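You operate a simulated robot arm through the tools that you are given. There is no shell and no other tool.

Carry out the task below with a simulated robot arm. There is one attempt and no reset: what you move stays moved.

TASK
Lock the standards case away in the standards drawer.
Fine: the case stands inside, the drawer is shut and its key turned to locked. Where these are worked on the way, their far stop is far enough and under half their travel is too little: standards drawer.

Only the result counts: the job must be done as asked and must still hold three seconds after the hand-in. Knocking over, shifting, dropping, spilling or breaking anything else fails it.

THE ROBOT
A 6-joint arm with a three-finger gripper, fixed in place. Base frame: the origin is at the foot of the arm, x ahead of it, y to its left, z up. Lengths are in mm, angles in degrees, forces in N, time in s.
Its first joint turns from -166.0 to 166.0 degrees. Payload 4.89 kg.
Tool frame: the origin (TCP) lies between the finger pads and is the grasp point; the fingertips stand 30 mm ahead of it; z points along the fingers, y is the line along which they close. Largest opening 164 mm; the body of the gripper starts 125 mm behind the TCP.
Orientation is that of the tool frame in the base frame, as [roll, pitch, yaw] about the fixed x, y, z axes, in that order (R = Rz(yaw) Ry(pitch) Rx(roll)). With the fingers straight down and closing along the base's y, the tool's x points along the base's -x, its y along +y and its z along -z.

THE INTERFACE
- The arm moves only by the tool move_arm. Its arguments are lists of equal length, an entry for each row: "offset": the shift along the base's x, y, z in units of 20 mm (1.0 is 20 mm), a list of three; "rot": the turn, a rotation vector about the base's x, y, z in units of 4 degrees (1.0 is 4 degrees), a list of three; "jaw": the gripper command, from -1 (shut) to 1 (fully open), values between in proportion. In form: {"offset": [[dx, dy, dz], ...], "rot": [[wx, wy, wz], ...], "jaw": [jaw, ...]}. A call has 1 to 20 rows; each row shifts and turns the commanded pose from where the row before left it. A call with a number of a shift or a turn outside -1 to 1 is refused whole. Rows are played at 5 a second. More than 50 mm and 8.6 degrees between two rows, or a gripper value outside its range, and nothing of the call is played. A pose out of reach is approached as far as the arm can. The call stops where the force on the tool passes 40 N (or 10 N more than at its start, if that is more) or the arm is blocked; 0.2 s more then pass. The fingers move at their own pace (about 108 mm/s each) and stop on an object; they squeeze with about 32 N. The grip force told is the motor's: it shows also when the fingers shut on nothing. Time passes only in rows, and 0.2 s behind the last, so rows that do not move let the fingers close. It gives the time, the measured TCP pose, the force on the tool (base axes), the opening and the grip force at its end, in the units of the frame above (readings bear some noise), with the torque about the TCP (base axes, N m) and any sound that the robot's microphone picked up.
- Cameras (640 x 400 px; columns grow to the right, rows downward): "scene" is fixed at [220.8, 499.9, 1478.5]; the picture's right is [-1.00, 0.01, 0.00], its down [0.00, 0.32, -0.95] and it looks along [-0.01, -0.95, -0.32] (base axes); focal length 350 px, centre (320, 200). "wrist" rides on the gripper at [76, -2, -152] in the tool frame; the picture's right is [0.02, 1.00, 0.00], its down [-0.88, 0.02, -0.47] and it looks along [-0.47, 0.01, 0.88] (tool axes); focal length 247 px, centre (320, 200). There is no depth. A picture from a camera that has moved, and an enlarged one, comes with that camera's place and axes in the base frame and with its lens.
- camera(camera): a new picture of that camera. It takes no simulated time.
- lift_body(by): slides the trunk up (or, below 0, down) by that many mm; the arm rides with it, the base frame stays. It gives what a move gives, with no picture.
- close_up(camera, box): a new picture of the part [left, top, right, bottom] of that camera's present view, enlarged. It takes no simulated time.
- hand_in(): hands the job in; it is judged then, once.

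Nothing tells you positions but the pictures and the camera data. Unless the task says otherwise, let go and move clear before handing in.

The tools are called after "Call:" as a command line: name --argument value ..., lists and objects as JSON in quotes. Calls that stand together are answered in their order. move_arm: Moves the arm, as the interface text tells. Its arguments: {"type":"object","properties":{"offset":{"type":"array","items":{"type":"array","items":{"type":"number"}}},"rot":{"type":"array","items":{"type":"array","items":{"type":"number"}}},"jaw":{"type":"array","items":{"type":"number"}}},"required":["offset","rot","jaw"]} The other tools are called the same way: lift_body (by) slides the trunk up or down; camera (camera) takes a picture; close_up (camera, box) takes an enlarged picture of a part of a camera's view; hand_in () hands the job in.

At the start:

```text
time: 0.0
ee_pos: [191.3, -622.0, 1173.4]
ee_rot: [-180.0, 0.0, 179.9]
ft_force: [-1.1, -0.3, -0.7]
ft_torque: [-0.04, -0.04, -0.02]
width: 164.1
finger_force: 0.0
trunk travel left (down, up): [-200.0, 190.0]
```

scene: 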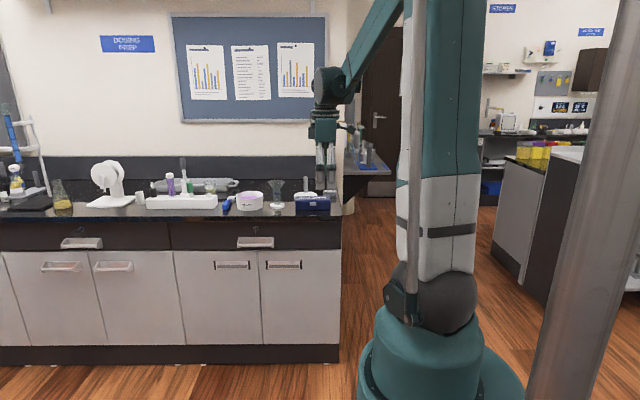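
wrist: 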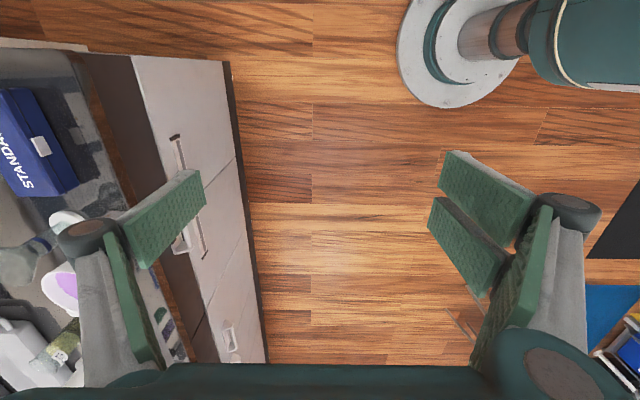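

I see a lab bench with drawers to the left of the picture (towards +x) and a blue case marked "STANDARDS" on the bench near its right end. I'll look closer before moving.

Call:
close_up --camera "scene" --box '[140, 150, 360, 290]'

Call:
close_up --camera "scene" --box '[220, 170, 350, 260]'

Call:
close_up --camera "wrist" --box '[0, 30, 260, 400]'

```text
2.86 times, centred on (250, 220) of scene
camera zoom: at [220.8, 499.9, 1478.5], right [-1.0, 0.01, 0.0], down [0.0, 0.32, -0.95], along [-0.01, -0.95, -0.32], focal length 998 px, centre (520, 143)
```

zoom: 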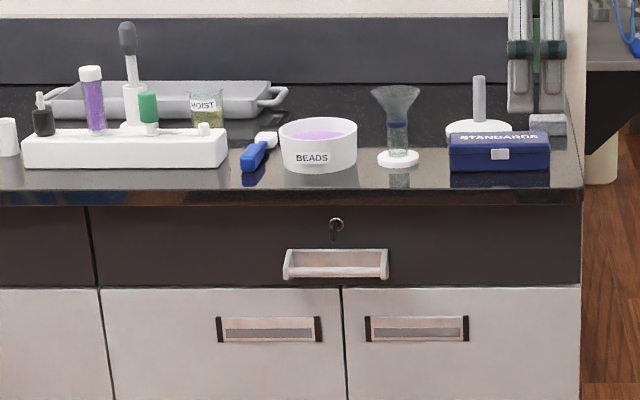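

```text
4.44 times, centred on (285, 215) of scene
camera zoom: at [220.8, 499.9, 1478.5], right [-1.0, 0.01, 0.0], down [0.0, 0.32, -0.95], along [-0.01, -0.95, -0.32], focal length 1553 px, centre (476, 133)
```

zoom: 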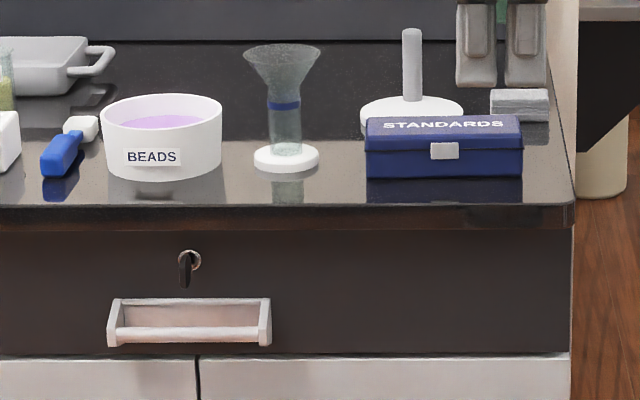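

```text
1.08 times, centred on (130, 215) of wrist (not enlarged: the box is as wide or as high as the picture)
camera zoom: at [116.7, -624.2, 1325.5], right [-0.02, 1.0, 0.0], down [0.88, 0.02, 0.47], along [0.47, 0.01, -0.88], focal length 267 px, centre (525, 184)
```

zoom: 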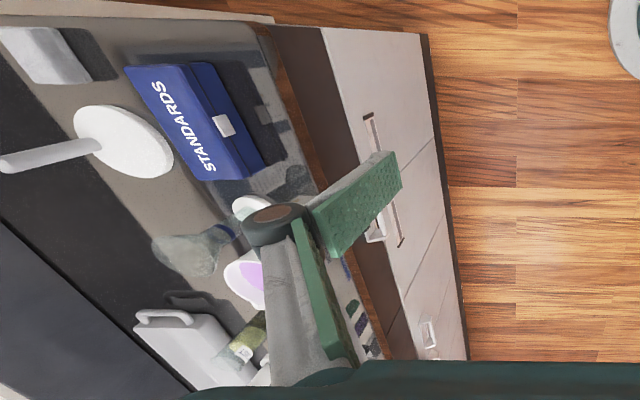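

The case sits at roughly x 237, y -1082, z 926 by triangulation; the bench front is near y -1060. I'll zoom in on the lock, drawer fronts and case to get details.

Call:
close_up --camera "scene" --box '[235, 218, 275, 250]'

Call:
close_up --camera "scene" --box '[280, 180, 345, 222]'

Call:
close_up --camera "scene" --box '[0, 200, 180, 310]'

Call:
close_up --camera "wrist" --box '[0, 60, 120, 220]'

Call:
close_up --camera "wrist" --box '[120, 180, 280, 380]'

Call:
close_up --camera "scene" --box '[80, 20, 200, 80]'

```text
12.50 times, centred on (255, 234) of scene
camera zoom: at [220.8, 499.9, 1478.5], right [-1.0, 0.01, 0.0], down [0.0, 0.32, -0.95], along [-0.01, -0.95, -0.32], focal length 4368 px, centre (1132, -225)
```

zoom: 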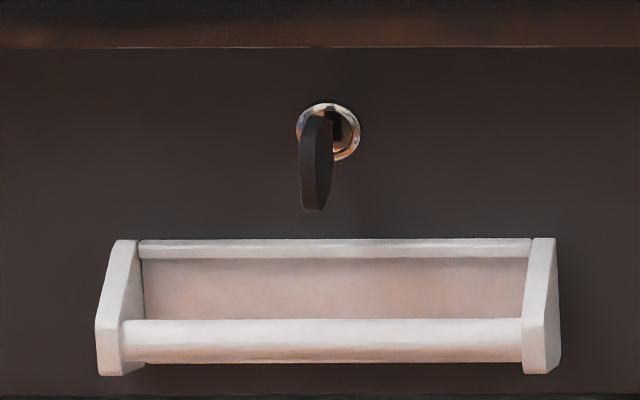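

```text
9.52 times, centred on (312, 201) of scene
camera zoom: at [220.8, 499.9, 1478.5], right [-1.0, 0.01, 0.0], down [0.0, 0.32, -0.95], along [-0.01, -0.95, -0.32], focal length 3328 px, centre (391, 190)
```

zoom: 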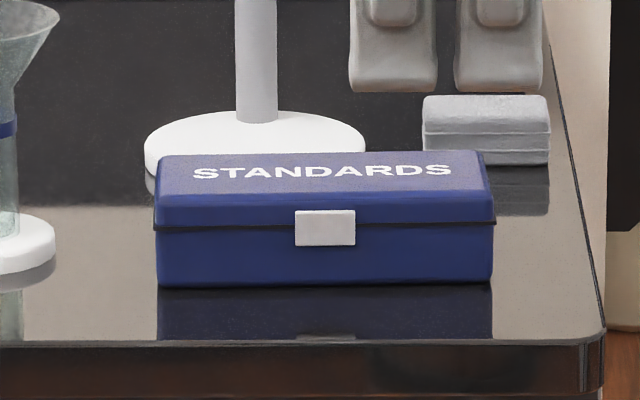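

```text
3.56 times, centred on (90, 255) of scene
camera zoom: at [220.8, 499.9, 1478.5], right [-1.0, 0.01, 0.0], down [0.0, 0.32, -0.95], along [-0.01, -0.95, -0.32], focal length 1243 px, centre (1138, 4)
```

zoom: 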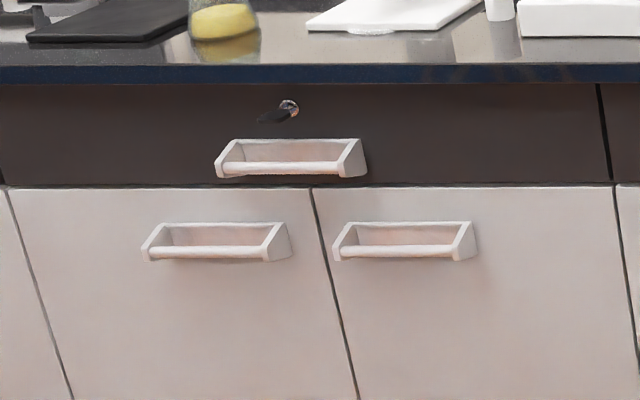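

```text
2.50 times, centred on (60, 140) of wrist
camera zoom: at [116.7, -624.2, 1325.5], right [-0.02, 1.0, 0.0], down [0.88, 0.02, 0.47], along [0.47, 0.01, -0.88], focal length 617 px, centre (970, 350)
```

zoom: 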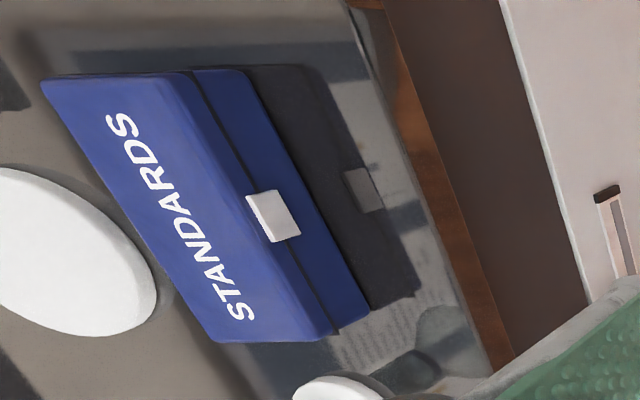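

```text
2.00 times, centred on (200, 280) of wrist
camera zoom: at [116.7, -624.2, 1325.5], right [-0.02, 1.0, 0.0], down [0.88, 0.02, 0.47], along [0.47, 0.01, -0.88], focal length 494 px, centre (560, 40)
```

zoom: 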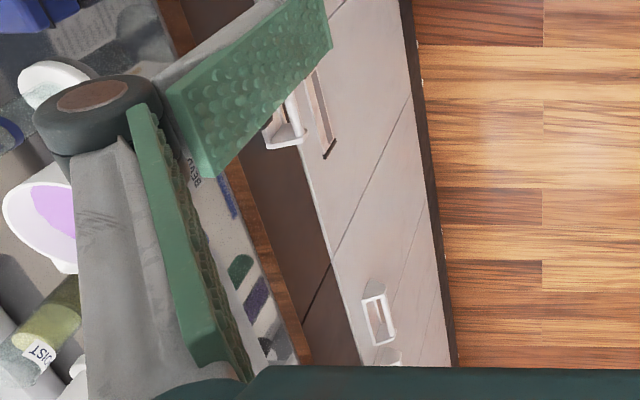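

```text
5.33 times, centred on (140, 50) of scene
camera zoom: at [220.8, 499.9, 1478.5], right [-1.0, 0.01, 0.0], down [0.0, 0.32, -0.95], along [-0.01, -0.95, -0.32], focal length 1864 px, centre (1280, 1000)
```

zoom: 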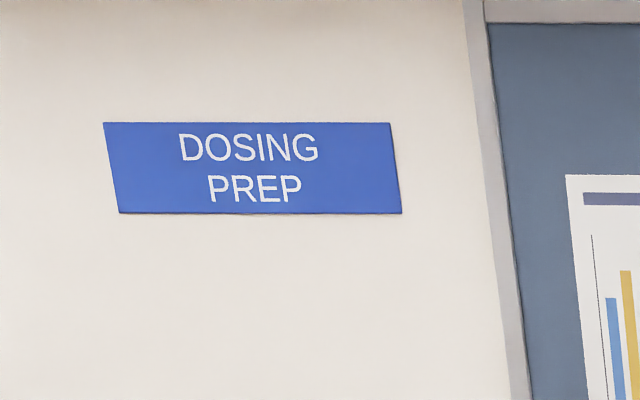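

The nearer drawer (the one with the upright key) is under the case end of the bench; handle bar about x 518, z 729, key about z 805. The other drawer is near x 1350, which is out of reach. I'll swing the tool horizontal in front of this drawer, well clear of it, to look closer.

Call:
move_arm --offset '[[0.8, -0.2, -1], [0.8, -0.2, -1], [0.8, -0.2, -1], [0.8, -0.2, -1], [0.8, -0.2, -1], [0.8, -0.2, -1], [0.8, -0.2, -1], [0.8, -0.2, -1], [0.8, -0.2, -1], [0.8, -0.2, -1], [0.8, -0.2, -1], [0.8, -0.2, -1], [0.8, -0.2, -1], [0.8, -0.2, -1], [0.8, -0.2, -1], [0.8, -0.2, -1], [0.8, -0.2, -1], [0.8, -0.2, -1], [0.8, -0.2, -1], [0.8, -0.2, -1]]' --rot '[[-1, 0, 0], [-1, 0, 0], [-1, 0, 0], [-1, 0, 0], [-1, 0, 0], [-1, 0, 0], [-1, 0, 0], [-1, 0, 0], [-1, 0, 0], [-1, 0, 0], [-1, 0, 0], [-1, 0, 0], [-1, 0, 0], [-1, 0, 0], [-1, 0, 0], [-1, 0, 0], [-1, 0, 0], [-1, 0, 0], [-1, 0, 0], [-1, 0, 0]]' --jaw '[1, 1, 1, 1, 1, 1, 1, 1, 1, 1, 1, 1, 1, 1, 1, 1, 1, 1, 1, 1]'

```text
time: 4.2
ee_pos: [584.7, -772.4, 870.9]
ee_rot: [-100.1, 0.0, 179.8]
ft_force: [-1.4, 1.0, 1.2]
ft_torque: [0.16, -0.05, 0.18]
width: 164.0
finger_force: 0.0
out of reach, approached as far as the arm can: row 14, 15, 16, 17, 18, 19, 20
trunk travel left (down, up): [-200.0, 190.0]
```

The arm could not follow fully; TCP is at (585, -772, 871). I'll look at the arm's posture.

Call:
camera --camera "scene"

Call:
camera --camera "wrist"

```text
taken
```

scene: 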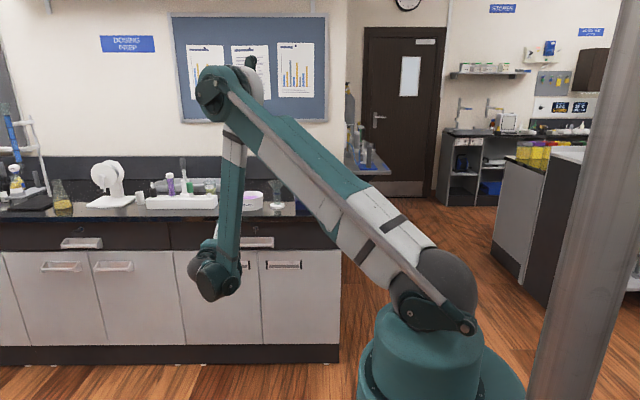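

```text
taken
camera wrist: at [510.0, -623.5, 898.7], right [-0.02, 0.17, -0.98], down [0.88, 0.47, 0.06], along [0.47, -0.87, -0.16], focal length 247 px, centre (320, 200)
```

wrist: 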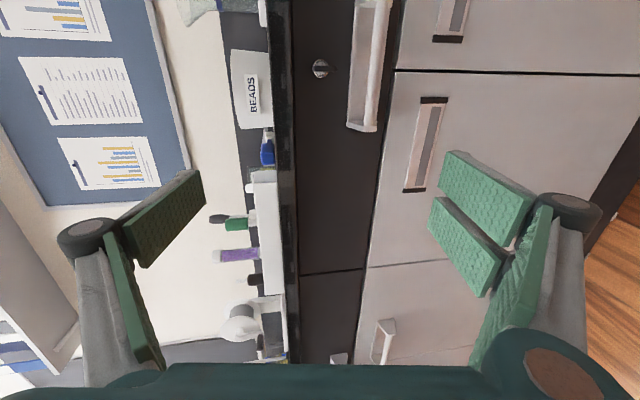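

The arm is elbow-up and seems limited in how far the tool can pitch when close in. The targets lie farther out, so I'll finish levelling the tool while moving out toward -y in free space.

Call:
move_arm --offset '[[0, -1, 0], [0, -1, 0], [0, -1, 0], [0, -1, 0]]' --rot '[[-1, 0, 0], [-1, 0, 0], [-0.5, 0, 0], [0, 0, 0]]' --jaw '[1, 1, 1, 1]'

```text
time: 5.2
ee_pos: [585.8, -854.2, 870.4]
ee_rot: [-89.9, 0.0, -180.0]
ft_force: [0.2, 0.4, 0.1]
ft_torque: [0.06, 0.02, -0.02]
width: 164.0
finger_force: 0.1
trunk travel left (down, up): [-200.0, 190.0]
```

The command restarts from the measured pose, good. Now I shift toward the drawer's handle line for a look.

Call:
move_arm --offset '[[-0.7, 0, -1], [-0.7, 0, -1], [-0.7, 0, -1], [-0.7, 0, -1], [-0.7, 0, -1]]' --rot '[[0, 0, 0], [0, 0, 0], [0, 0, 0], [0, 0, 0], [0, 0, 0]]' --jaw '[1, 1, 1, 1, 1]'

Call:
camera --camera "wrist"

Call:
camera --camera "scene"

```text
time: 6.4
ee_pos: [554.4, -893.3, 788.9]
ee_rot: [-90.0, 0.0, 179.9]
ft_force: [0.5, 0.5, -0.6]
ft_torque: [0.06, 0.0, 0.02]
width: 164.2
finger_force: 0.0
out of reach, approached as far as the arm can: row 2, 3, 4, 5
trunk travel left (down, up): [-200.0, 190.0]
```

```text
taken
camera wrist: at [477.5, -742.0, 789.5], right [-0.02, 0.0, -1.0], down [0.88, 0.47, -0.02], along [0.47, -0.88, -0.01], focal length 247 px, centre (320, 200)
```

wrist: 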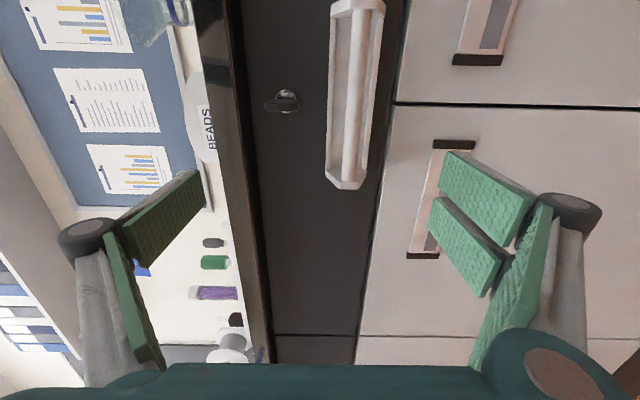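

```text
taken
```

scene: 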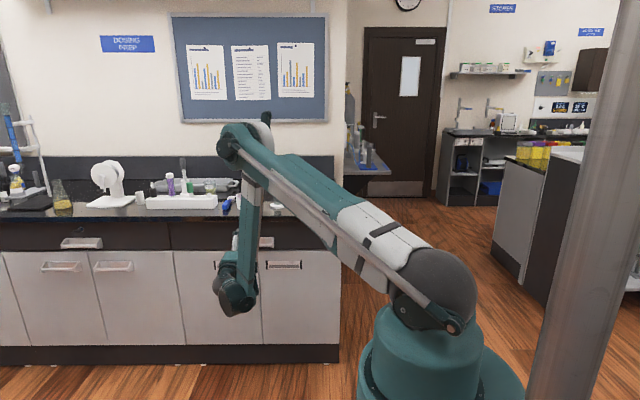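

I can see the key and handle now. Zooming in on both.

Call:
close_up --camera "wrist" --box '[240, 60, 340, 140]'

Call:
close_up --camera "wrist" --box '[200, 0, 420, 200]'

```text
5.00 times, centred on (290, 100) of wrist
camera zoom: at [477.5, -742.0, 789.5], right [-0.02, 0.0, -1.0], down [0.88, 0.47, -0.02], along [0.47, -0.88, -0.01], focal length 1235 px, centre (470, 700)
```

zoom: 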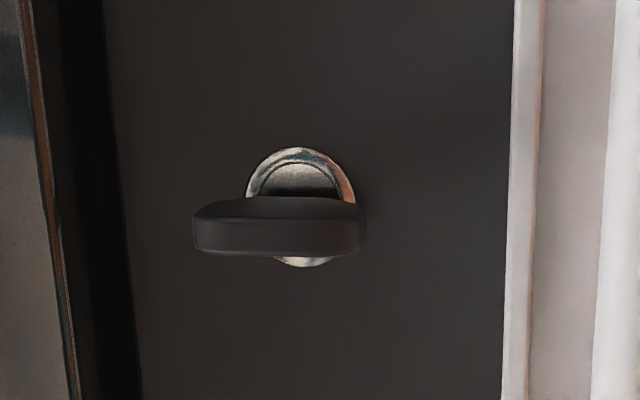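

```text
2.00 times, centred on (310, 100) of wrist
camera zoom: at [477.5, -742.0, 789.5], right [-0.02, 0.0, -1.0], down [0.88, 0.47, -0.02], along [0.47, -0.88, -0.01], focal length 494 px, centre (340, 400)
```

zoom: 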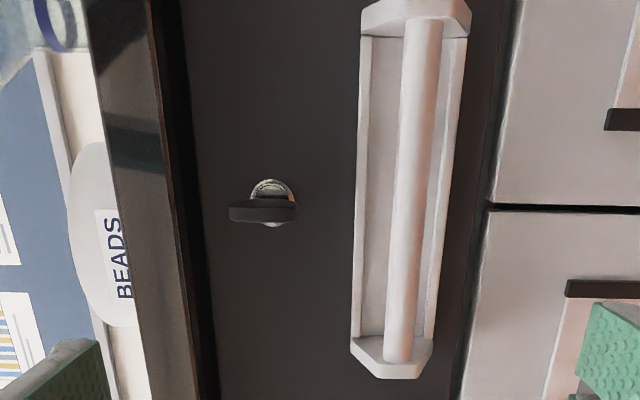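

Triangulating both views: lock ring ≈ (508, -1022, 825), handle bar ≈ (508, -985, 756), drawer front ≈ y -1022. I'll lower the trunk so the arm can hold the tool level at this height.

Call:
lift_body --by -180

```text
time: 8.4
ee_pos: [552.6, -893.9, 608.8]
ee_rot: [-90.1, 0.0, 179.8]
ft_force: [0.2, 0.7, 0.6]
ft_torque: [0.02, -0.01, 0.0]
width: 163.8
finger_force: 0.0
trunk travel left (down, up): [-20.0, 370.0]
```

Now raise to the bar's height with a partly closed gripper, still ~60 mm short of the handle.

Call:
move_arm --offset '[[-0.28, 0, 0.92], [-0.28, 0, 0.92], [-0.28, 0, 0.92], [-0.28, 0, 0.92], [-0.28, 0, 0.92], [-0.28, 0, 0.92], [-0.28, 0, 0.92], [-0.28, 0, 0.92]]' --rot '[[0, 0, 0], [0, 0, 0], [0, 0, 0], [0, 0, 0], [0, 0, 0], [0, 0, 0], [0, 0, 0], [0, 0, 0]]' --jaw '[1, 0.5, 0, -0.3, -0.3, -0.3, -0.3, -0.3]'

Call:
camera --camera "wrist"

Call:
camera --camera "scene"

```text
time: 10.2
ee_pos: [508.6, -893.2, 754.7]
ee_rot: [-90.2, 0.1, 179.9]
ft_force: [-0.4, -0.1, -0.9]
ft_torque: [-0.09, 0.01, -0.06]
width: 57.4
finger_force: 0.1
trunk travel left (down, up): [-20.0, 370.0]
```

```text
taken
camera wrist: at [432.9, -741.7, 756.8], right [-0.02, 0.0, -1.0], down [0.88, 0.47, -0.02], along [0.47, -0.88, -0.01], focal length 247 px, centre (320, 200)
```

wrist: 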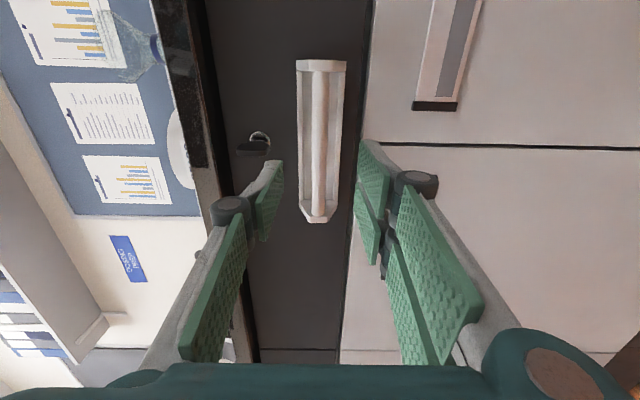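

```text
taken
```

scene: 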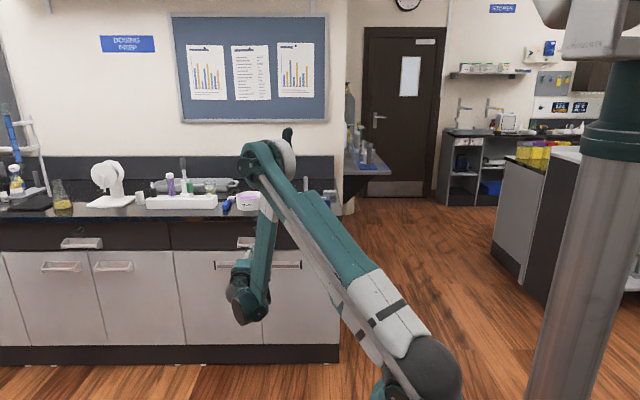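

The handle is centred with the gripper (bar z ≈ 755, x ≈ 508). Advancing onto the bar with the fingers above and below it.

Call:
move_arm --offset '[[0, -1, 0], [0, -1, 0], [0, -1, 0], [0, -0.9, 0]]' --rot '[[0, 0, 0], [0, 0, 0], [0, 0, 0], [0, 0, 0]]' --jaw '[-0.3, -0.3, -0.3, -0.3]'

Call:
camera --camera "wrist"

```text
time: 11.2
ee_pos: [508.7, -969.9, 755.9]
ee_rot: [-90.0, 0.1, 179.9]
ft_force: [-0.7, 0.0, 0.9]
ft_torque: [0.09, 0.0, -0.02]
width: 57.7
finger_force: 0.1
trunk travel left (down, up): [-20.0, 370.0]
```

```text
taken
camera wrist: at [432.8, -819.6, 756.9], right [-0.02, 0.0, -1.0], down [0.88, 0.47, -0.02], along [0.47, -0.88, -0.01], focal length 247 px, centre (320, 200)
```

wrist: 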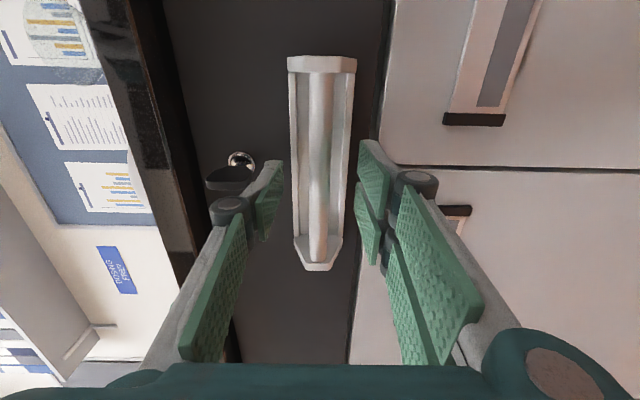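

The bar lies between the fingers, slightly ahead of TCP. A small extra advance, then close on the bar.

Call:
move_arm --offset '[[0, -0.35, 0], [0, 0, 0], [0, 0, 0], [0, 0, 0]]' --rot '[[0, 0, 0], [0, 0, 0], [0, 0, 0], [0, 0, 0]]' --jaw '[-0.3, -0.6, -1, -1]'

Call:
camera --camera "wrist"

```text
time: 12.2
ee_pos: [508.3, -978.3, 755.2]
ee_rot: [-90.0, 0.0, 179.9]
ft_force: [3.4, -2.4, 9.3]
ft_torque: [-0.14, 0.04, -0.16]
width: 13.0
finger_force: 45.4
trunk travel left (down, up): [-20.0, 370.0]
```

```text
taken
camera wrist: at [432.9, -826.7, 757.0], right [-0.02, 0.0, -1.0], down [0.88, 0.47, -0.02], along [0.47, -0.88, -0.01], focal length 247 px, centre (320, 200)
```

wrist: 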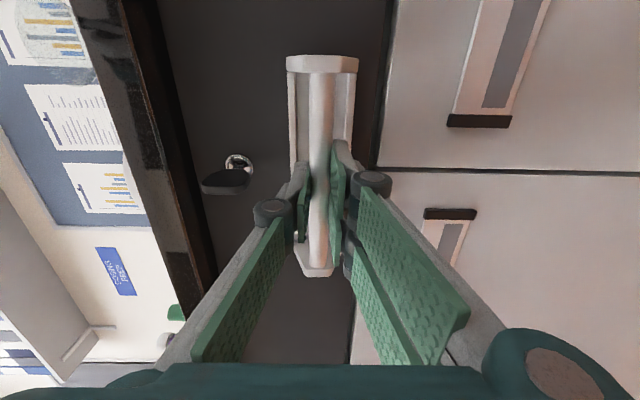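

Gripped (13 mm wide bar). A gentle 20 mm test pull to learn whether the drawer is unlocked.

Call:
move_arm --offset '[[0, 0.3, 0], [0, 0.3, 0], [0, 0.4, 0]]' --rot '[[0, 0, 0], [0, 0, 0], [0, 0, 0]]' --jaw '[-1, -1, -1]'

Call:
camera --camera "wrist"

```text
time: 12.6
ee_pos: [507.4, -976.8, 757.0]
ee_rot: [-90.0, 0.0, 179.8]
ft_force: [-1.7, -5.3, 1.5]
ft_torque: [-0.04, -0.12, 0.45]
width: 13.2
finger_force: 45.0
trunk travel left (down, up): [-20.0, 370.0]
stopped in row 1: the force on the tool passed its limit at 42 N (the readings are from after the stop); the commanded pose is now the measured one
```

```text
taken
camera wrist: at [432.8, -825.1, 757.0], right [-0.02, 0.0, -1.0], down [0.88, 0.47, -0.02], along [0.47, -0.88, -0.01], focal length 247 px, centre (320, 200)
```

wrist: 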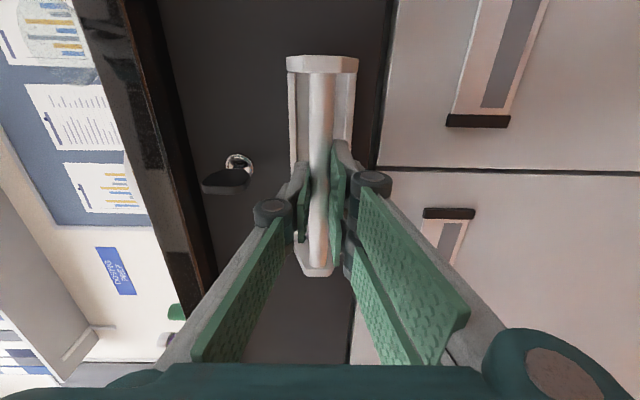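

It resisted with 42 N at once. I'll try again more gradually to tell stiction from a lock.

Call:
move_arm --offset '[[0, 0.06, 0], [0, 0.06, 0], [0, 0.06, 0], [0, 0.06, 0], [0, 0.06, 0]]' --rot '[[0, 0, 0], [0, 0, 0], [0, 0, 0], [0, 0, 0], [0, 0, 0]]' --jaw '[-1, -1, -1, -1, -1]'

```text
time: 13.8
ee_pos: [507.8, -970.0, 755.1]
ee_rot: [-90.1, 0.1, 179.7]
ft_force: [0.1, -36.2, 12.9]
ft_torque: [-0.23, -0.02, 0.03]
width: 13.5
finger_force: 45.6
trunk travel left (down, up): [-20.0, 370.0]
```

Call:
camera --camera "wrist"

Call:
close_up --camera "wrist" --box '[180, 120, 280, 200]'

```text
taken
camera wrist: at [432.4, -819.0, 757.1], right [-0.02, 0.0, -1.0], down [0.88, 0.47, -0.02], along [0.47, -0.88, -0.01], focal length 247 px, centre (320, 200)
```

wrist: 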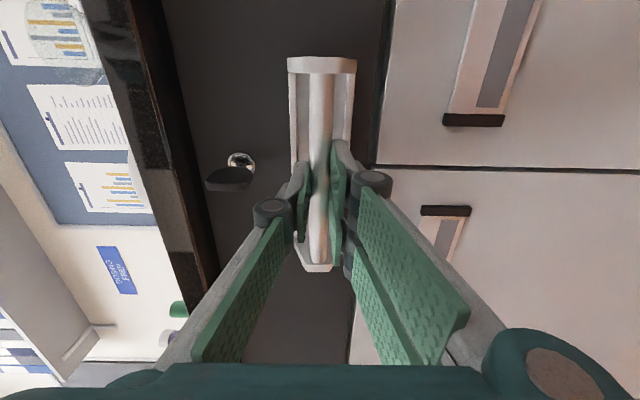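

```text
5.00 times, centred on (230, 160) of wrist
camera zoom: at [432.4, -819.0, 757.1], right [-0.02, 0.0, -1.0], down [0.88, 0.47, -0.02], along [0.47, -0.88, -0.01], focal length 1235 px, centre (770, 400)
```

zoom: 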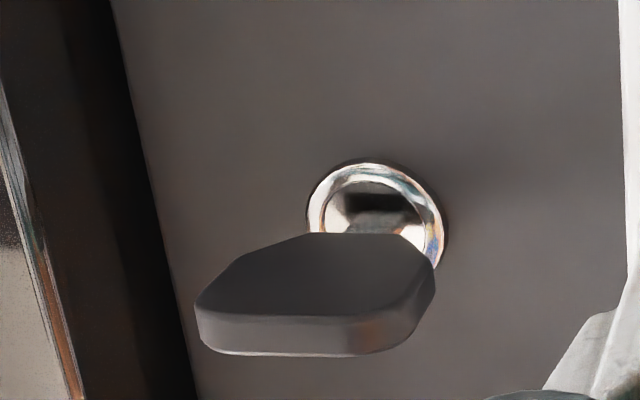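

The handle has not moved (the fingers only slipped), so the drawer is locked with the key upright. I'll let go, back off, and turn the gripper to grasp the key.

Call:
move_arm --offset '[[0, 0, 0], [0, 0, 0], [0, 1, 0], [0, 1, 0], [0, 1, 0], [0, 1, 0]]' --rot '[[0, 0, 0], [0, 0, 0], [0, 0, 0], [0, 0, 0], [0, 0, 0], [0, 0, 0]]' --jaw '[-0.3, -0.3, -0.3, -0.3, -0.3, -0.3]'

```text
time: 15.2
ee_pos: [507.6, -890.0, 756.1]
ee_rot: [-90.1, 0.0, 179.8]
ft_force: [-0.2, 0.7, -0.8]
ft_torque: [-0.09, -0.01, -0.01]
width: 57.7
finger_force: 0.1
trunk travel left (down, up): [-20.0, 370.0]
```

Call:
move_arm --offset '[[0, 0, 0.17], [0, 0, 0.17], [0, 0, 0.17], [0, 0, 0.17], [0, 0, 0.17], [0, 0, 0.17], [0, 0, 0.17], [0, 0, 0.17], [0, 0, 0.17], [0, 0, 0.17], [0, 0, 0.17], [0, 0, 0.17], [0, 0, 0.17], [0, 0, 0.17], [0, 0, 0.17], [0, 0, 0.17], [0, 0, 0.17], [0, 0, 0.17], [0, 0, 0.17], [0, 0, 0.17]]' --rot '[[0, 1, 0], [0, 1, 0], [0, 1, 0], [0, 1, 0], [0, 1, 0], [0, 1, 0], [0, 1, 0], [0, 1, 0], [0, 1, 0], [0, 1, 0], [0, 1, 0], [0, 1, 0], [0, 1, 0], [0, 1, 0], [0, 1, 0], [0, 1, 0], [0, 1, 0], [0, 1, 0], [0, 1, 0], [0, 1, 0]]' --jaw '[-0.3, -0.3, -0.3, -0.3, -0.3, -0.3, -0.3, -0.3, -0.3, -0.3, -0.3, -0.3, -0.3, -0.3, -0.3, -0.3, -0.3, -0.3, -0.3, -0.3]'

Call:
camera --camera "wrist"

```text
time: 19.4
ee_pos: [509.1, -891.0, 825.2]
ee_rot: [-89.2, -80.0, 179.3]
ft_force: [-0.1, -0.8, 0.3]
ft_torque: [-0.02, -0.02, -0.02]
width: 57.2
finger_force: 0.0
trunk travel left (down, up): [-20.0, 370.0]
```

```text
taken
camera wrist: at [497.8, -738.8, 898.4], right [-0.99, 0.0, -0.15], down [0.13, 0.47, -0.87], along [0.07, -0.88, -0.47], focal length 247 px, centre (320, 200)
```

wrist: 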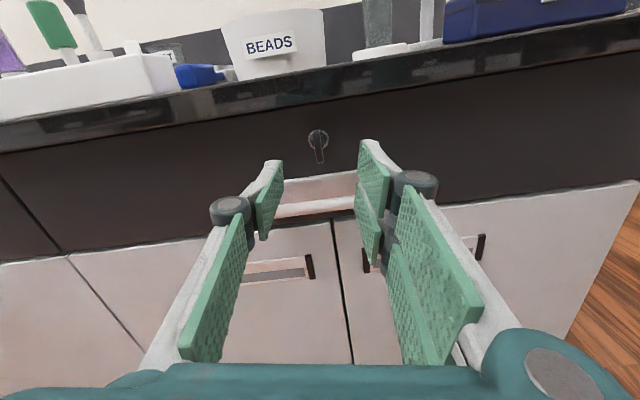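

Call:
move_arm --offset '[[0, 0, 0], [0, 0, 0], [0, 0, 0]]' --rot '[[0, 1, 0], [0, 1, 0], [0, 0.5, 0]]' --jaw '[-0.3, -0.3, -0.3]'

Call:
close_up --camera "wrist" --box '[260, 100, 380, 175]'

Call:
camera --camera "scene"

```text
time: 20.2
ee_pos: [507.9, -890.1, 824.4]
ee_rot: [20.8, -89.7, 69.1]
ft_force: [0.3, 0.5, 0.2]
ft_torque: [0.0, -0.03, 0.02]
width: 57.3
finger_force: 0.1
trunk travel left (down, up): [-20.0, 370.0]
```

```text
5.33 times, centred on (320, 138) of wrist
camera zoom: at [510.9, -738.7, 899.4], right [-1.0, 0.0, 0.02], down [-0.02, 0.47, -0.88], along [-0.01, -0.88, -0.47], focal length 1317 px, centre (320, 533)
```

zoom: 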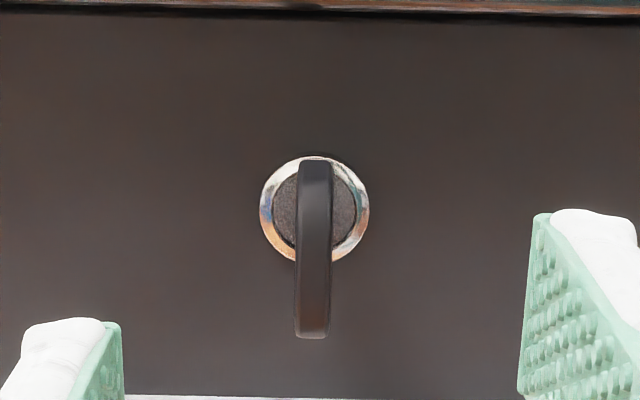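

```text
taken
```

scene: 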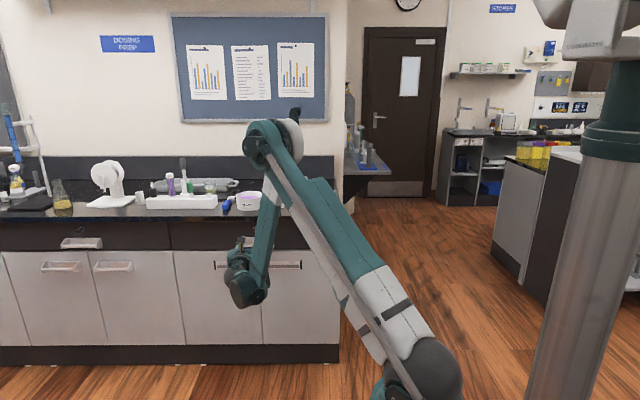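

Key axis ≈ (510.5, 827) with the bow spanning z 810–844 and about 8 mm thick. I'll align and advance so the pads straddle the bow, without touching the drawer front.

Call:
move_arm --offset '[[0.13, 0, 0.14], [0, -1, 0], [0, -1, 0], [0, -1, 0], [0, -1, 0], [0, -0.5, 0]]' --rot '[[0, 0, 0], [0, 0, 0], [0, 0, 0], [0, 0, 0], [0, 0, 0], [0, 0, 0]]' --jaw '[-0.3, -0.3, -0.3, -0.3, -0.3, -0.3]'

Call:
camera --camera "wrist"

```text
time: 21.6
ee_pos: [511.4, -979.4, 827.2]
ee_rot: [7.0, -89.8, 83.0]
ft_force: [-0.4, 0.0, -0.4]
ft_torque: [0.08, 0.0, 0.03]
width: 57.4
finger_force: 0.0
trunk travel left (down, up): [-20.0, 370.0]
```

```text
taken
camera wrist: at [514.0, -828.3, 902.5], right [-1.0, 0.0, 0.02], down [-0.02, 0.47, -0.88], along [-0.01, -0.88, -0.47], focal length 247 px, centre (320, 200)
```

wrist: 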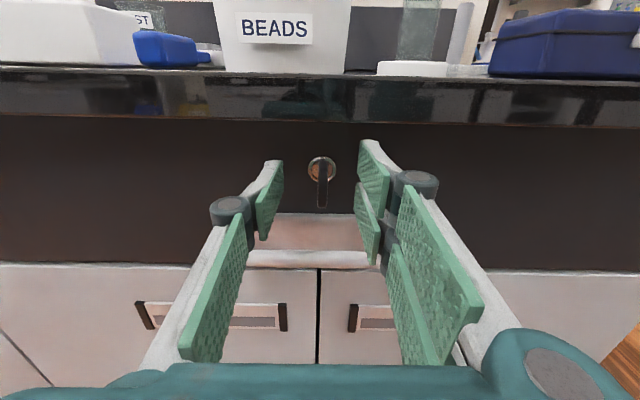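

The key's bow is between the fingers. Closing on it.

Call:
move_arm --offset '[[0, 0, 0], [0, 0, 0], [0, 0, 0], [0, 0, 0]]' --rot '[[0, 0, 0], [0, 0, 0], [0, 0, 0], [0, 0, 0]]' --jaw '[-0.7, -1, -1, -1]'

Call:
close_up --camera "wrist" --box '[240, 120, 400, 240]'

```text
time: 22.6
ee_pos: [511.1, -981.3, 826.6]
ee_rot: [-6.0, -89.9, 95.7]
ft_force: [-21.5, -1.4, -4.8]
ft_torque: [-0.22, 0.03, -0.56]
width: 6.8
finger_force: 44.8
trunk travel left (down, up): [-20.0, 370.0]
```

```text
3.33 times, centred on (320, 180) of wrist
camera zoom: at [512.5, -828.9, 902.4], right [-1.0, 0.0, 0.02], down [-0.02, 0.47, -0.88], along [-0.01, -0.88, -0.47], focal length 823 px, centre (320, 267)
```

zoom: 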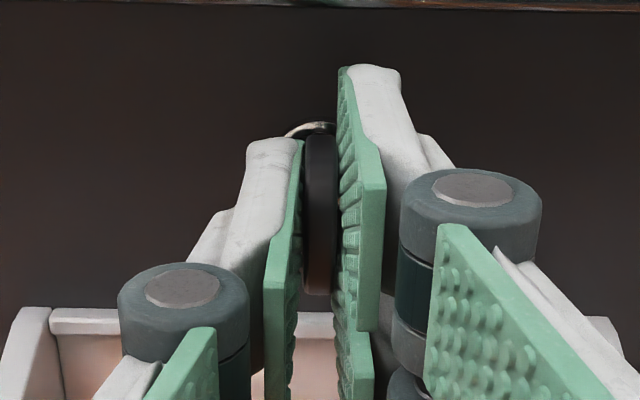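

Gripped at 6.8 mm, but with a 21 N side load, so I'll recentre about 1 mm in -x before turning.

Call:
move_arm --offset '[[-0.05, 0, 0], [0, 0, 0]]' --rot '[[0, 0, 0], [0, 0, 0]]' --jaw '[-1, -1]'

```text
time: 23.2
ee_pos: [509.0, -980.7, 826.6]
ee_rot: [-3.4, -90.0, 93.4]
ft_force: [-17.1, -2.0, -4.1]
ft_torque: [0.12, 0.03, -0.39]
width: 6.9
finger_force: 44.7
trunk travel left (down, up): [-20.0, 370.0]
```

Call:
move_arm --offset '[[-0.06, 0, 0], [0, 0, 0]]' --rot '[[0, 0, 0], [0, 0, 0]]' --jaw '[-1, -1]'

```text
time: 23.8
ee_pos: [509.6, -980.1, 826.4]
ee_rot: [5.6, -89.9, 84.4]
ft_force: [-5.6, -3.0, -2.6]
ft_torque: [0.24, -0.01, -0.13]
width: 6.6
finger_force: 45.1
trunk travel left (down, up): [-20.0, 370.0]
```

Side load is now small. I'll try a small turn clockwise (seen from the front) and read the torque.

Call:
move_arm --offset '[[0, 0, 0], [0, 0, 0], [0, 0, 0], [0, 0, 0]]' --rot '[[0, -0.7, 0], [0, -0.7, 0], [0, -0.7, 0], [0, 0, 0]]' --jaw '[-1, -1, -1, -1]'

Call:
close_up --camera "wrist" --box '[240, 120, 400, 240]'

```text
time: 24.8
ee_pos: [509.1, -980.9, 825.5]
ee_rot: [-89.1, -81.5, 178.9]
ft_force: [6.6, -4.2, 4.3]
ft_torque: [0.15, 0.05, 0.19]
width: 6.6
finger_force: 45.0
trunk travel left (down, up): [-20.0, 370.0]
```

```text
3.33 times, centred on (320, 180) of wrist
camera zoom: at [500.7, -828.3, 901.7], right [-0.99, 0.0, -0.12], down [0.11, 0.47, -0.88], along [0.06, -0.88, -0.47], focal length 823 px, centre (320, 267)
```

zoom: 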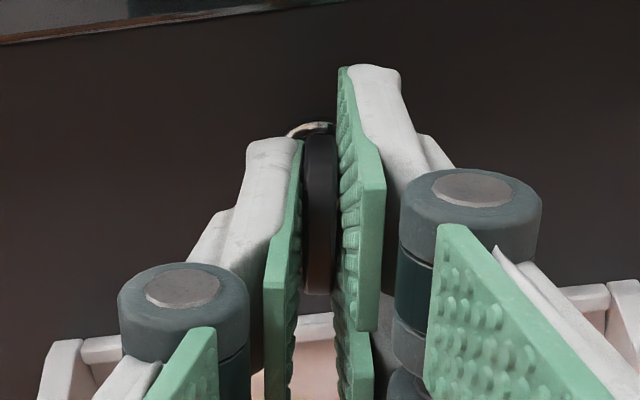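

The key turns with the gripper at very little torque, so clockwise is the free direction. Continuing in stages.

Call:
move_arm --offset '[[0, 0, 0], [0, 0, 0], [0, 0, 0], [0, 0, 0], [0, 0, 0], [0, 0, 0], [0, 0, 0], [0, 0, 0], [0, 0, 0], [0, 0, 0]]' --rot '[[0, -1, 0], [0, -1, 0], [0, -1, 0], [0, -1, 0], [0, -1, 0], [0, -1, 0], [0, -1, 0], [0, -1, 0], [0, -1, 0], [0, 0, 0]]' --jaw '[-1, -1, -1, -1, -1, -1, -1, -1, -1, -1]'

Call:
close_up --camera "wrist" --box '[240, 120, 400, 240]'

```text
time: 27.0
ee_pos: [509.3, -981.7, 827.3]
ee_rot: [-89.9, -45.7, 179.8]
ft_force: [10.4, 1.8, 2.9]
ft_torque: [0.09, -0.03, 0.45]
width: 6.6
finger_force: 45.4
trunk travel left (down, up): [-20.0, 370.0]
```

```text
3.33 times, centred on (320, 180) of wrist
camera zoom: at [457.7, -828.7, 881.5], right [-0.73, 0.0, -0.68], down [0.6, 0.47, -0.64], along [0.32, -0.88, -0.34], focal length 823 px, centre (320, 267)
```

zoom: 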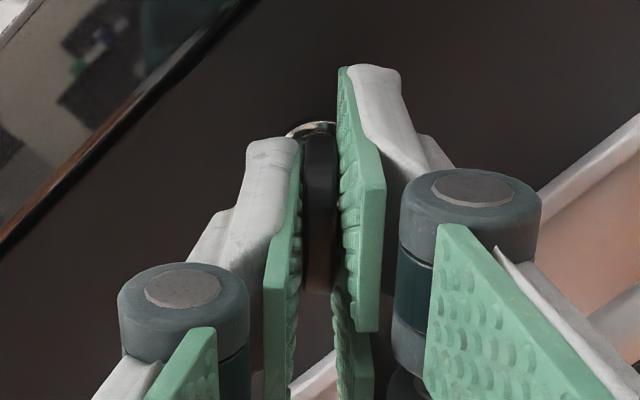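

Key follows (now ~45°). Turning the remaining 45°.

Call:
move_arm --offset '[[0, 0, 0], [0, 0, 0], [0, 0, 0], [0, 0, 0], [0, 0, 0], [0, 0, 0], [0, 0, 0], [0, 0, 0], [0, 0, 0], [0, 0, 0], [0, 0, 0], [0, 0, 0]]' --rot '[[0, -1, 0], [0, -1, 0], [0, -1, 0], [0, -1, 0], [0, -1, 0], [0, -1, 0], [0, -1, 0], [0, -1, 0], [0, -1, 0], [0, -1, 0], [0, -1, 0], [0, 0, 0]]' --jaw '[-1, -1, -1, -1, -1, -1, -1, -1, -1, -1, -1, -1]'

Call:
close_up --camera "wrist" --box '[240, 120, 400, 240]'

```text
time: 29.6
ee_pos: [508.7, -979.7, 825.9]
ee_rot: [-90.1, -1.6, 179.8]
ft_force: [-1.4, 16.8, -23.3]
ft_torque: [0.61, 0.01, 0.29]
width: 6.6
finger_force: 44.8
trunk travel left (down, up): [-20.0, 370.0]
```

```text
3.33 times, centred on (320, 180) of wrist
camera zoom: at [433.6, -828.9, 829.3], right [-0.05, 0.0, -1.0], down [0.88, 0.47, -0.04], along [0.47, -0.88, -0.02], focal length 823 px, centre (320, 267)
```

zoom: 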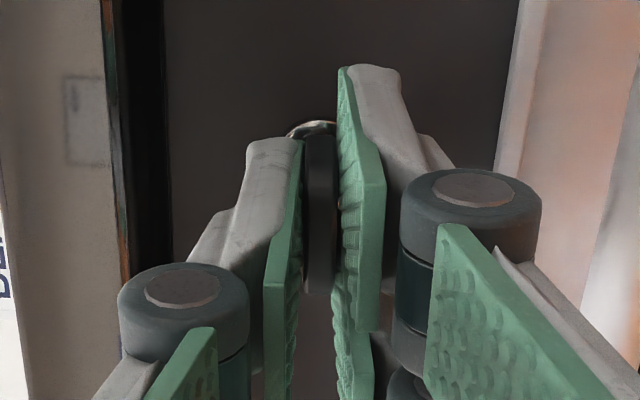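

Turned ~88° in total with no end-stop torque yet. I'll relieve the vertical load and turn slightly more to feel for a stop.

Call:
move_arm --offset '[[0, 0, -0.05], [0, 0, -0.05], [0, 0, 0], [0, 0, 0]]' --rot '[[0, 0, 0], [0, 0, 0], [0, -0.5, 0], [0, 0, 0]]' --jaw '[-1, -1, -1, -1]'

```text
time: 30.6
ee_pos: [507.9, -980.5, 826.9]
ee_rot: [-90.0, 0.4, 179.8]
ft_force: [5.5, -2.1, 15.6]
ft_torque: [-0.39, 0.25, -0.31]
width: 7.0
finger_force: 44.7
trunk travel left (down, up): [-20.0, 370.0]
```

Call:
move_arm --offset '[[0, 0, 0.03], [0, 0, 0]]' --rot '[[0, -0.8, 0], [0, 0, 0]]' --jaw '[-1, -1]'

Call:
close_up --camera "wrist" --box '[240, 120, 400, 240]'

```text
time: 31.2
ee_pos: [508.1, -980.6, 825.1]
ee_rot: [-90.0, 3.7, 179.9]
ft_force: [4.2, -0.5, 7.3]
ft_torque: [-0.18, 1.34, 0.26]
width: 7.7
finger_force: 45.2
trunk travel left (down, up): [-20.0, 370.0]
```

```text
3.33 times, centred on (320, 180) of wrist
camera zoom: at [433.5, -828.5, 822.1], right [0.04, 0.0, -1.0], down [0.88, 0.47, 0.04], along [0.47, -0.88, 0.02], focal length 823 px, centre (320, 267)
```

zoom: 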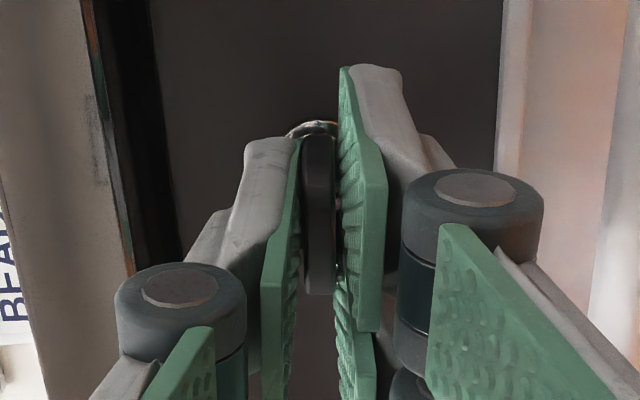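

A clear stop (1.3 N·m) at 90°: the key is fully turned to unlocked. Relieve, release a little, and back away.

Call:
move_arm --offset '[[0, 0, 0], [0, 0, 0], [0, 0, 0], [0, 1, 0], [0, 1, 0], [0, 1, 0], [0, 1, 0], [0, 0, -1], [0, 0, -1], [0, 0, -1], [0, 0, -0.5]]' --rot '[[0, 0.9, 0], [0, 0, 0], [0, 0, 0], [0, 0, 0], [0, 0, 0], [0, 0, 0], [0, 0, 0], [0, 0, 0], [0, 0, 0], [0, 0, 0], [0, 0, 0]]' --jaw '[-1, -0.63, -0.63, -0.63, -0.63, -0.63, -0.4, -0.3, -0.3, -0.3, -0.3]'

Call:
camera --camera "wrist"

```text
time: 33.6
ee_pos: [508.5, -901.1, 755.2]
ee_rot: [-90.0, 0.0, 179.9]
ft_force: [-1.2, 1.0, 0.8]
ft_torque: [0.08, 0.0, 0.05]
width: 57.2
finger_force: 0.1
trunk travel left (down, up): [-20.0, 370.0]
```

```text
taken
camera wrist: at [433.4, -748.4, 756.2], right [-0.02, 0.0, -1.0], down [0.88, 0.47, -0.02], along [0.47, -0.88, -0.01], focal length 247 px, centre (320, 200)
```

wrist: 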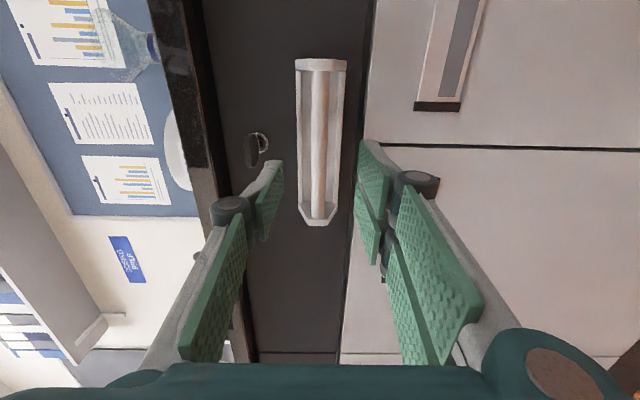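

Key is now horizontal (unlocked). Re-grasp the handle bar as before.

Call:
move_arm --offset '[[0, -1, 0], [0, -1, 0], [0, -1, 0], [0, -0.9, 0], [0, 0, 0], [0, 0, 0], [0, 0, 0], [0, 0, 0]]' --rot '[[0, 0, 0], [0, 0, 0], [0, 0, 0], [0, 0, 0], [0, 0, 0], [0, 0, 0], [0, 0, 0], [0, 0, 0]]' --jaw '[-0.3, -0.3, -0.3, -0.3, -0.7, -1, -1, -1]'

Call:
move_arm --offset '[[0, 0.1, 0], [0, 0.1, 0], [0, 0.2, 0], [0, 0.3, 0], [0, 0.3, 0]]' --rot '[[0, 0, 0], [0, 0, 0], [0, 0, 0], [0, 0, 0], [0, 0, 0]]' --jaw '[-1, -1, -1, -1, -1]'

Call:
camera --camera "wrist"

```text
time: 35.4
ee_pos: [509.4, -978.3, 756.4]
ee_rot: [-89.9, -0.1, 179.9]
ft_force: [6.9, -4.1, 25.4]
ft_torque: [-0.35, -0.06, -0.06]
width: 12.6
finger_force: 44.6
trunk travel left (down, up): [-20.0, 370.0]
```

```text
time: 36.6
ee_pos: [509.5, -957.9, 756.7]
ee_rot: [-90.0, 0.0, 179.9]
ft_force: [10.0, -0.3, 19.6]
ft_torque: [-0.22, -0.02, 0.9]
width: 13.2
finger_force: 44.9
trunk travel left (down, up): [-20.0, 370.0]
```

```text
taken
camera wrist: at [433.5, -806.4, 756.9], right [-0.02, 0.0, -1.0], down [0.88, 0.47, -0.02], along [0.47, -0.88, -0.01], focal length 247 px, centre (320, 200)
```

wrist: 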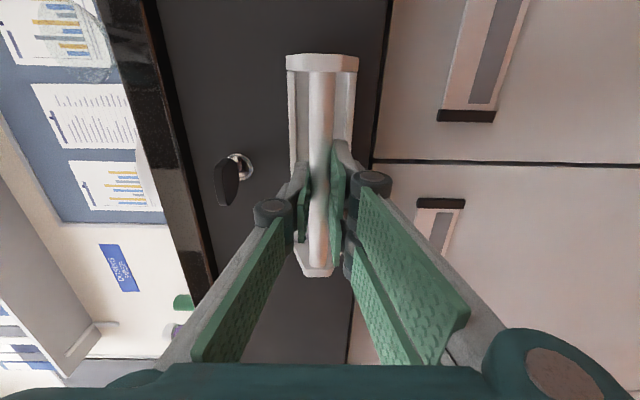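

The drawer is opening. Continue pulling smoothly, easing the vertical load a little.

Call:
move_arm --offset '[[0, 0.3, 0.04], [0, 0.5, 0.03], [0, 0.5, 0], [0, 0.5, 0], [0, 0.5, 0], [0, 0.5, 0], [0, 0.5, 0], [0, 0.5, 0], [0, 0.5, 0], [0, 0.5, 0], [0, 0.3, 0]]' --rot '[[0, 0, 0], [0, 0, 0], [0, 0, 0], [0, 0, 0], [0, 0, 0], [0, 0, 0], [0, 0, 0], [0, 0, 0], [0, 0, 0], [0, 0, 0], [0, 0, 0]]' --jaw '[-1, -1, -1, -1, -1, -1, -1, -1, -1, -1, -1]'

```text
time: 39.0
ee_pos: [508.3, -857.1, 756.1]
ee_rot: [-90.1, 0.0, 179.8]
ft_force: [4.4, -1.6, -10.7]
ft_torque: [0.18, -0.13, 0.29]
width: 12.8
finger_force: 44.9
trunk travel left (down, up): [-20.0, 370.0]
```

Call:
move_arm --offset '[[0, 0.5, -0.02], [0, 0.5, 0], [0, 0.5, 0], [0, 0.5, 0], [0, 0.5, 0], [0, 0.5, 0], [0, 0.5, 0], [0, 0.5, 0]]' --rot '[[0, 0, 0], [0, 0, 0], [0, 0, 0], [0, 0, 0], [0, 0, 0], [0, 0, 0], [0, 0, 0], [0, 0, 0]]' --jaw '[-1, -1, -1, -1, -1, -1, -1, -1]'

Call:
camera --camera "wrist"

Call:
camera --camera "scene"

```text
time: 39.7
ee_pos: [510.6, -837.8, 756.8]
ee_rot: [-90.3, 0.1, 179.4]
ft_force: [-4.9, -0.5, -23.5]
ft_torque: [0.33, 0.18, 0.82]
width: 13.2
finger_force: 45.1
out of reach, approached as far as the arm can: row 2, 3
trunk travel left (down, up): [-20.0, 370.0]
stopped in row 3: the force on the tool passed its limit at 48 N (the readings are from after the stop); the commanded pose is now the measured one
```

```text
taken
camera wrist: at [434.7, -686.0, 757.8], right [-0.02, 0.01, -1.0], down [0.89, 0.46, -0.01], along [0.46, -0.89, -0.01], focal length 247 px, centre (320, 200)
```

wrist: 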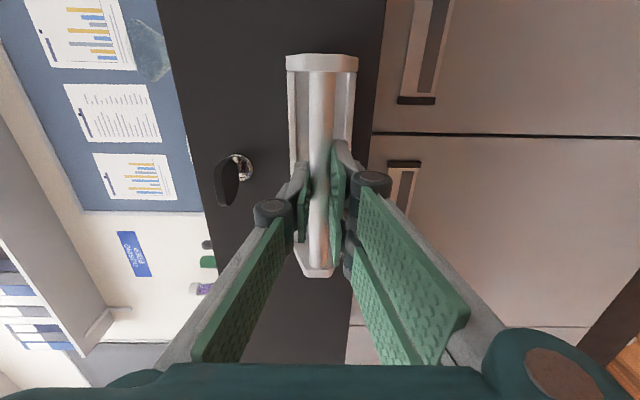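

```text
taken
```

scene: 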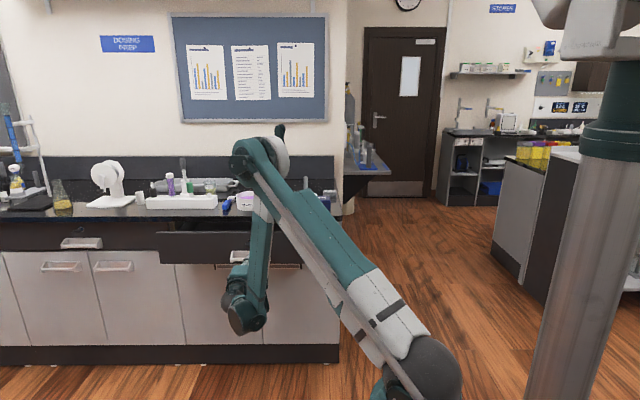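

The drawer is out 140 mm; the arm can't hold the level posture closer in. I'll loosen slightly and tilt the gripper 40° downward around the bar, which frees the wrist, then go on pulling.

Call:
move_arm --offset '[[0, 0, 0], [0, 0, 0], [0, -0.02, 0.02], [0, -0.02, 0.02], [0, -0.02, 0.02], [0, 0, 0.02], [0, 0, 0.02], [0, 0, 0.02], [0, 0, 0.02], [0, 0, 0.02], [0, 0, 0.02], [0, 0, 0.02]]' --rot '[[0, 0, 0], [0, 0, 0], [1, 0, 0], [1, 0, 0], [1, 0, 0], [1, 0, 0], [1, 0, 0], [1, 0, 0], [1, 0, 0], [1, 0, 0], [1, 0, 0], [1, 0, 0]]' --jaw '[-0.7, -0.7, -0.7, -0.7, -0.7, -0.7, -0.7, -0.7, -0.7, -0.7, -0.7, -0.7]'

Call:
camera --camera "wrist"

```text
time: 42.3
ee_pos: [509.9, -839.5, 760.9]
ee_rot: [-130.3, -0.3, 179.6]
ft_force: [-1.3, -0.3, 0.6]
ft_torque: [0.02, 0.02, -0.03]
width: 24.6
finger_force: 0.0
trunk travel left (down, up): [-20.0, 370.0]
```

```text
taken
camera wrist: at [435.1, -724.3, 861.3], right [-0.02, 0.65, -0.76], down [0.88, 0.37, 0.29], along [0.47, -0.67, -0.58], focal length 247 px, centre (320, 200)
```

wrist: 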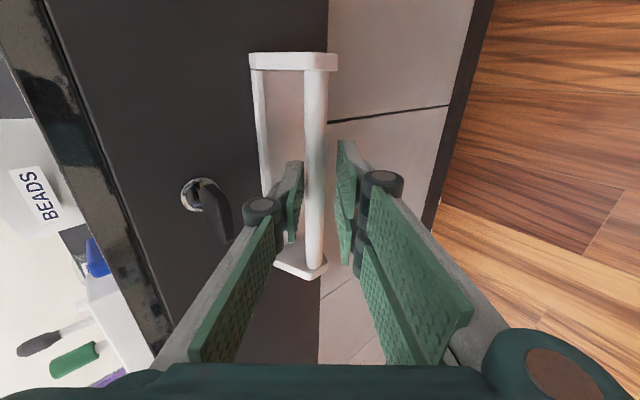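

The bar is still between the fingers. Close and continue pulling.

Call:
move_arm --offset '[[0, 0, 0], [0, 0, 0], [0, 0, 0], [0, 0.2, 0], [0, 0.4, 0], [0, 0.5, 0], [0, 0.5, 0], [0, 0.5, 0], [0, 0.5, 0]]' --rot '[[0, 0, 0], [0, 0, 0], [0, 0, 0], [0, 0, 0], [0, 0, 0], [0, 0, 0], [0, 0, 0], [0, 0, 0], [0, 0, 0]]' --jaw '[-1, -1, -1, -1, -1, -1, -1, -1, -1]'

```text
time: 43.9
ee_pos: [509.2, -809.2, 764.0]
ee_rot: [-130.1, -0.3, 179.6]
ft_force: [-1.1, -1.4, 21.3]
ft_torque: [-0.29, -0.07, 0.4]
width: 12.9
finger_force: 45.3
trunk travel left (down, up): [-20.0, 370.0]
stopped in row 8: the force on the tool passed its limit at 40 N (the readings are from after the stop); the commanded pose is now the measured one
```

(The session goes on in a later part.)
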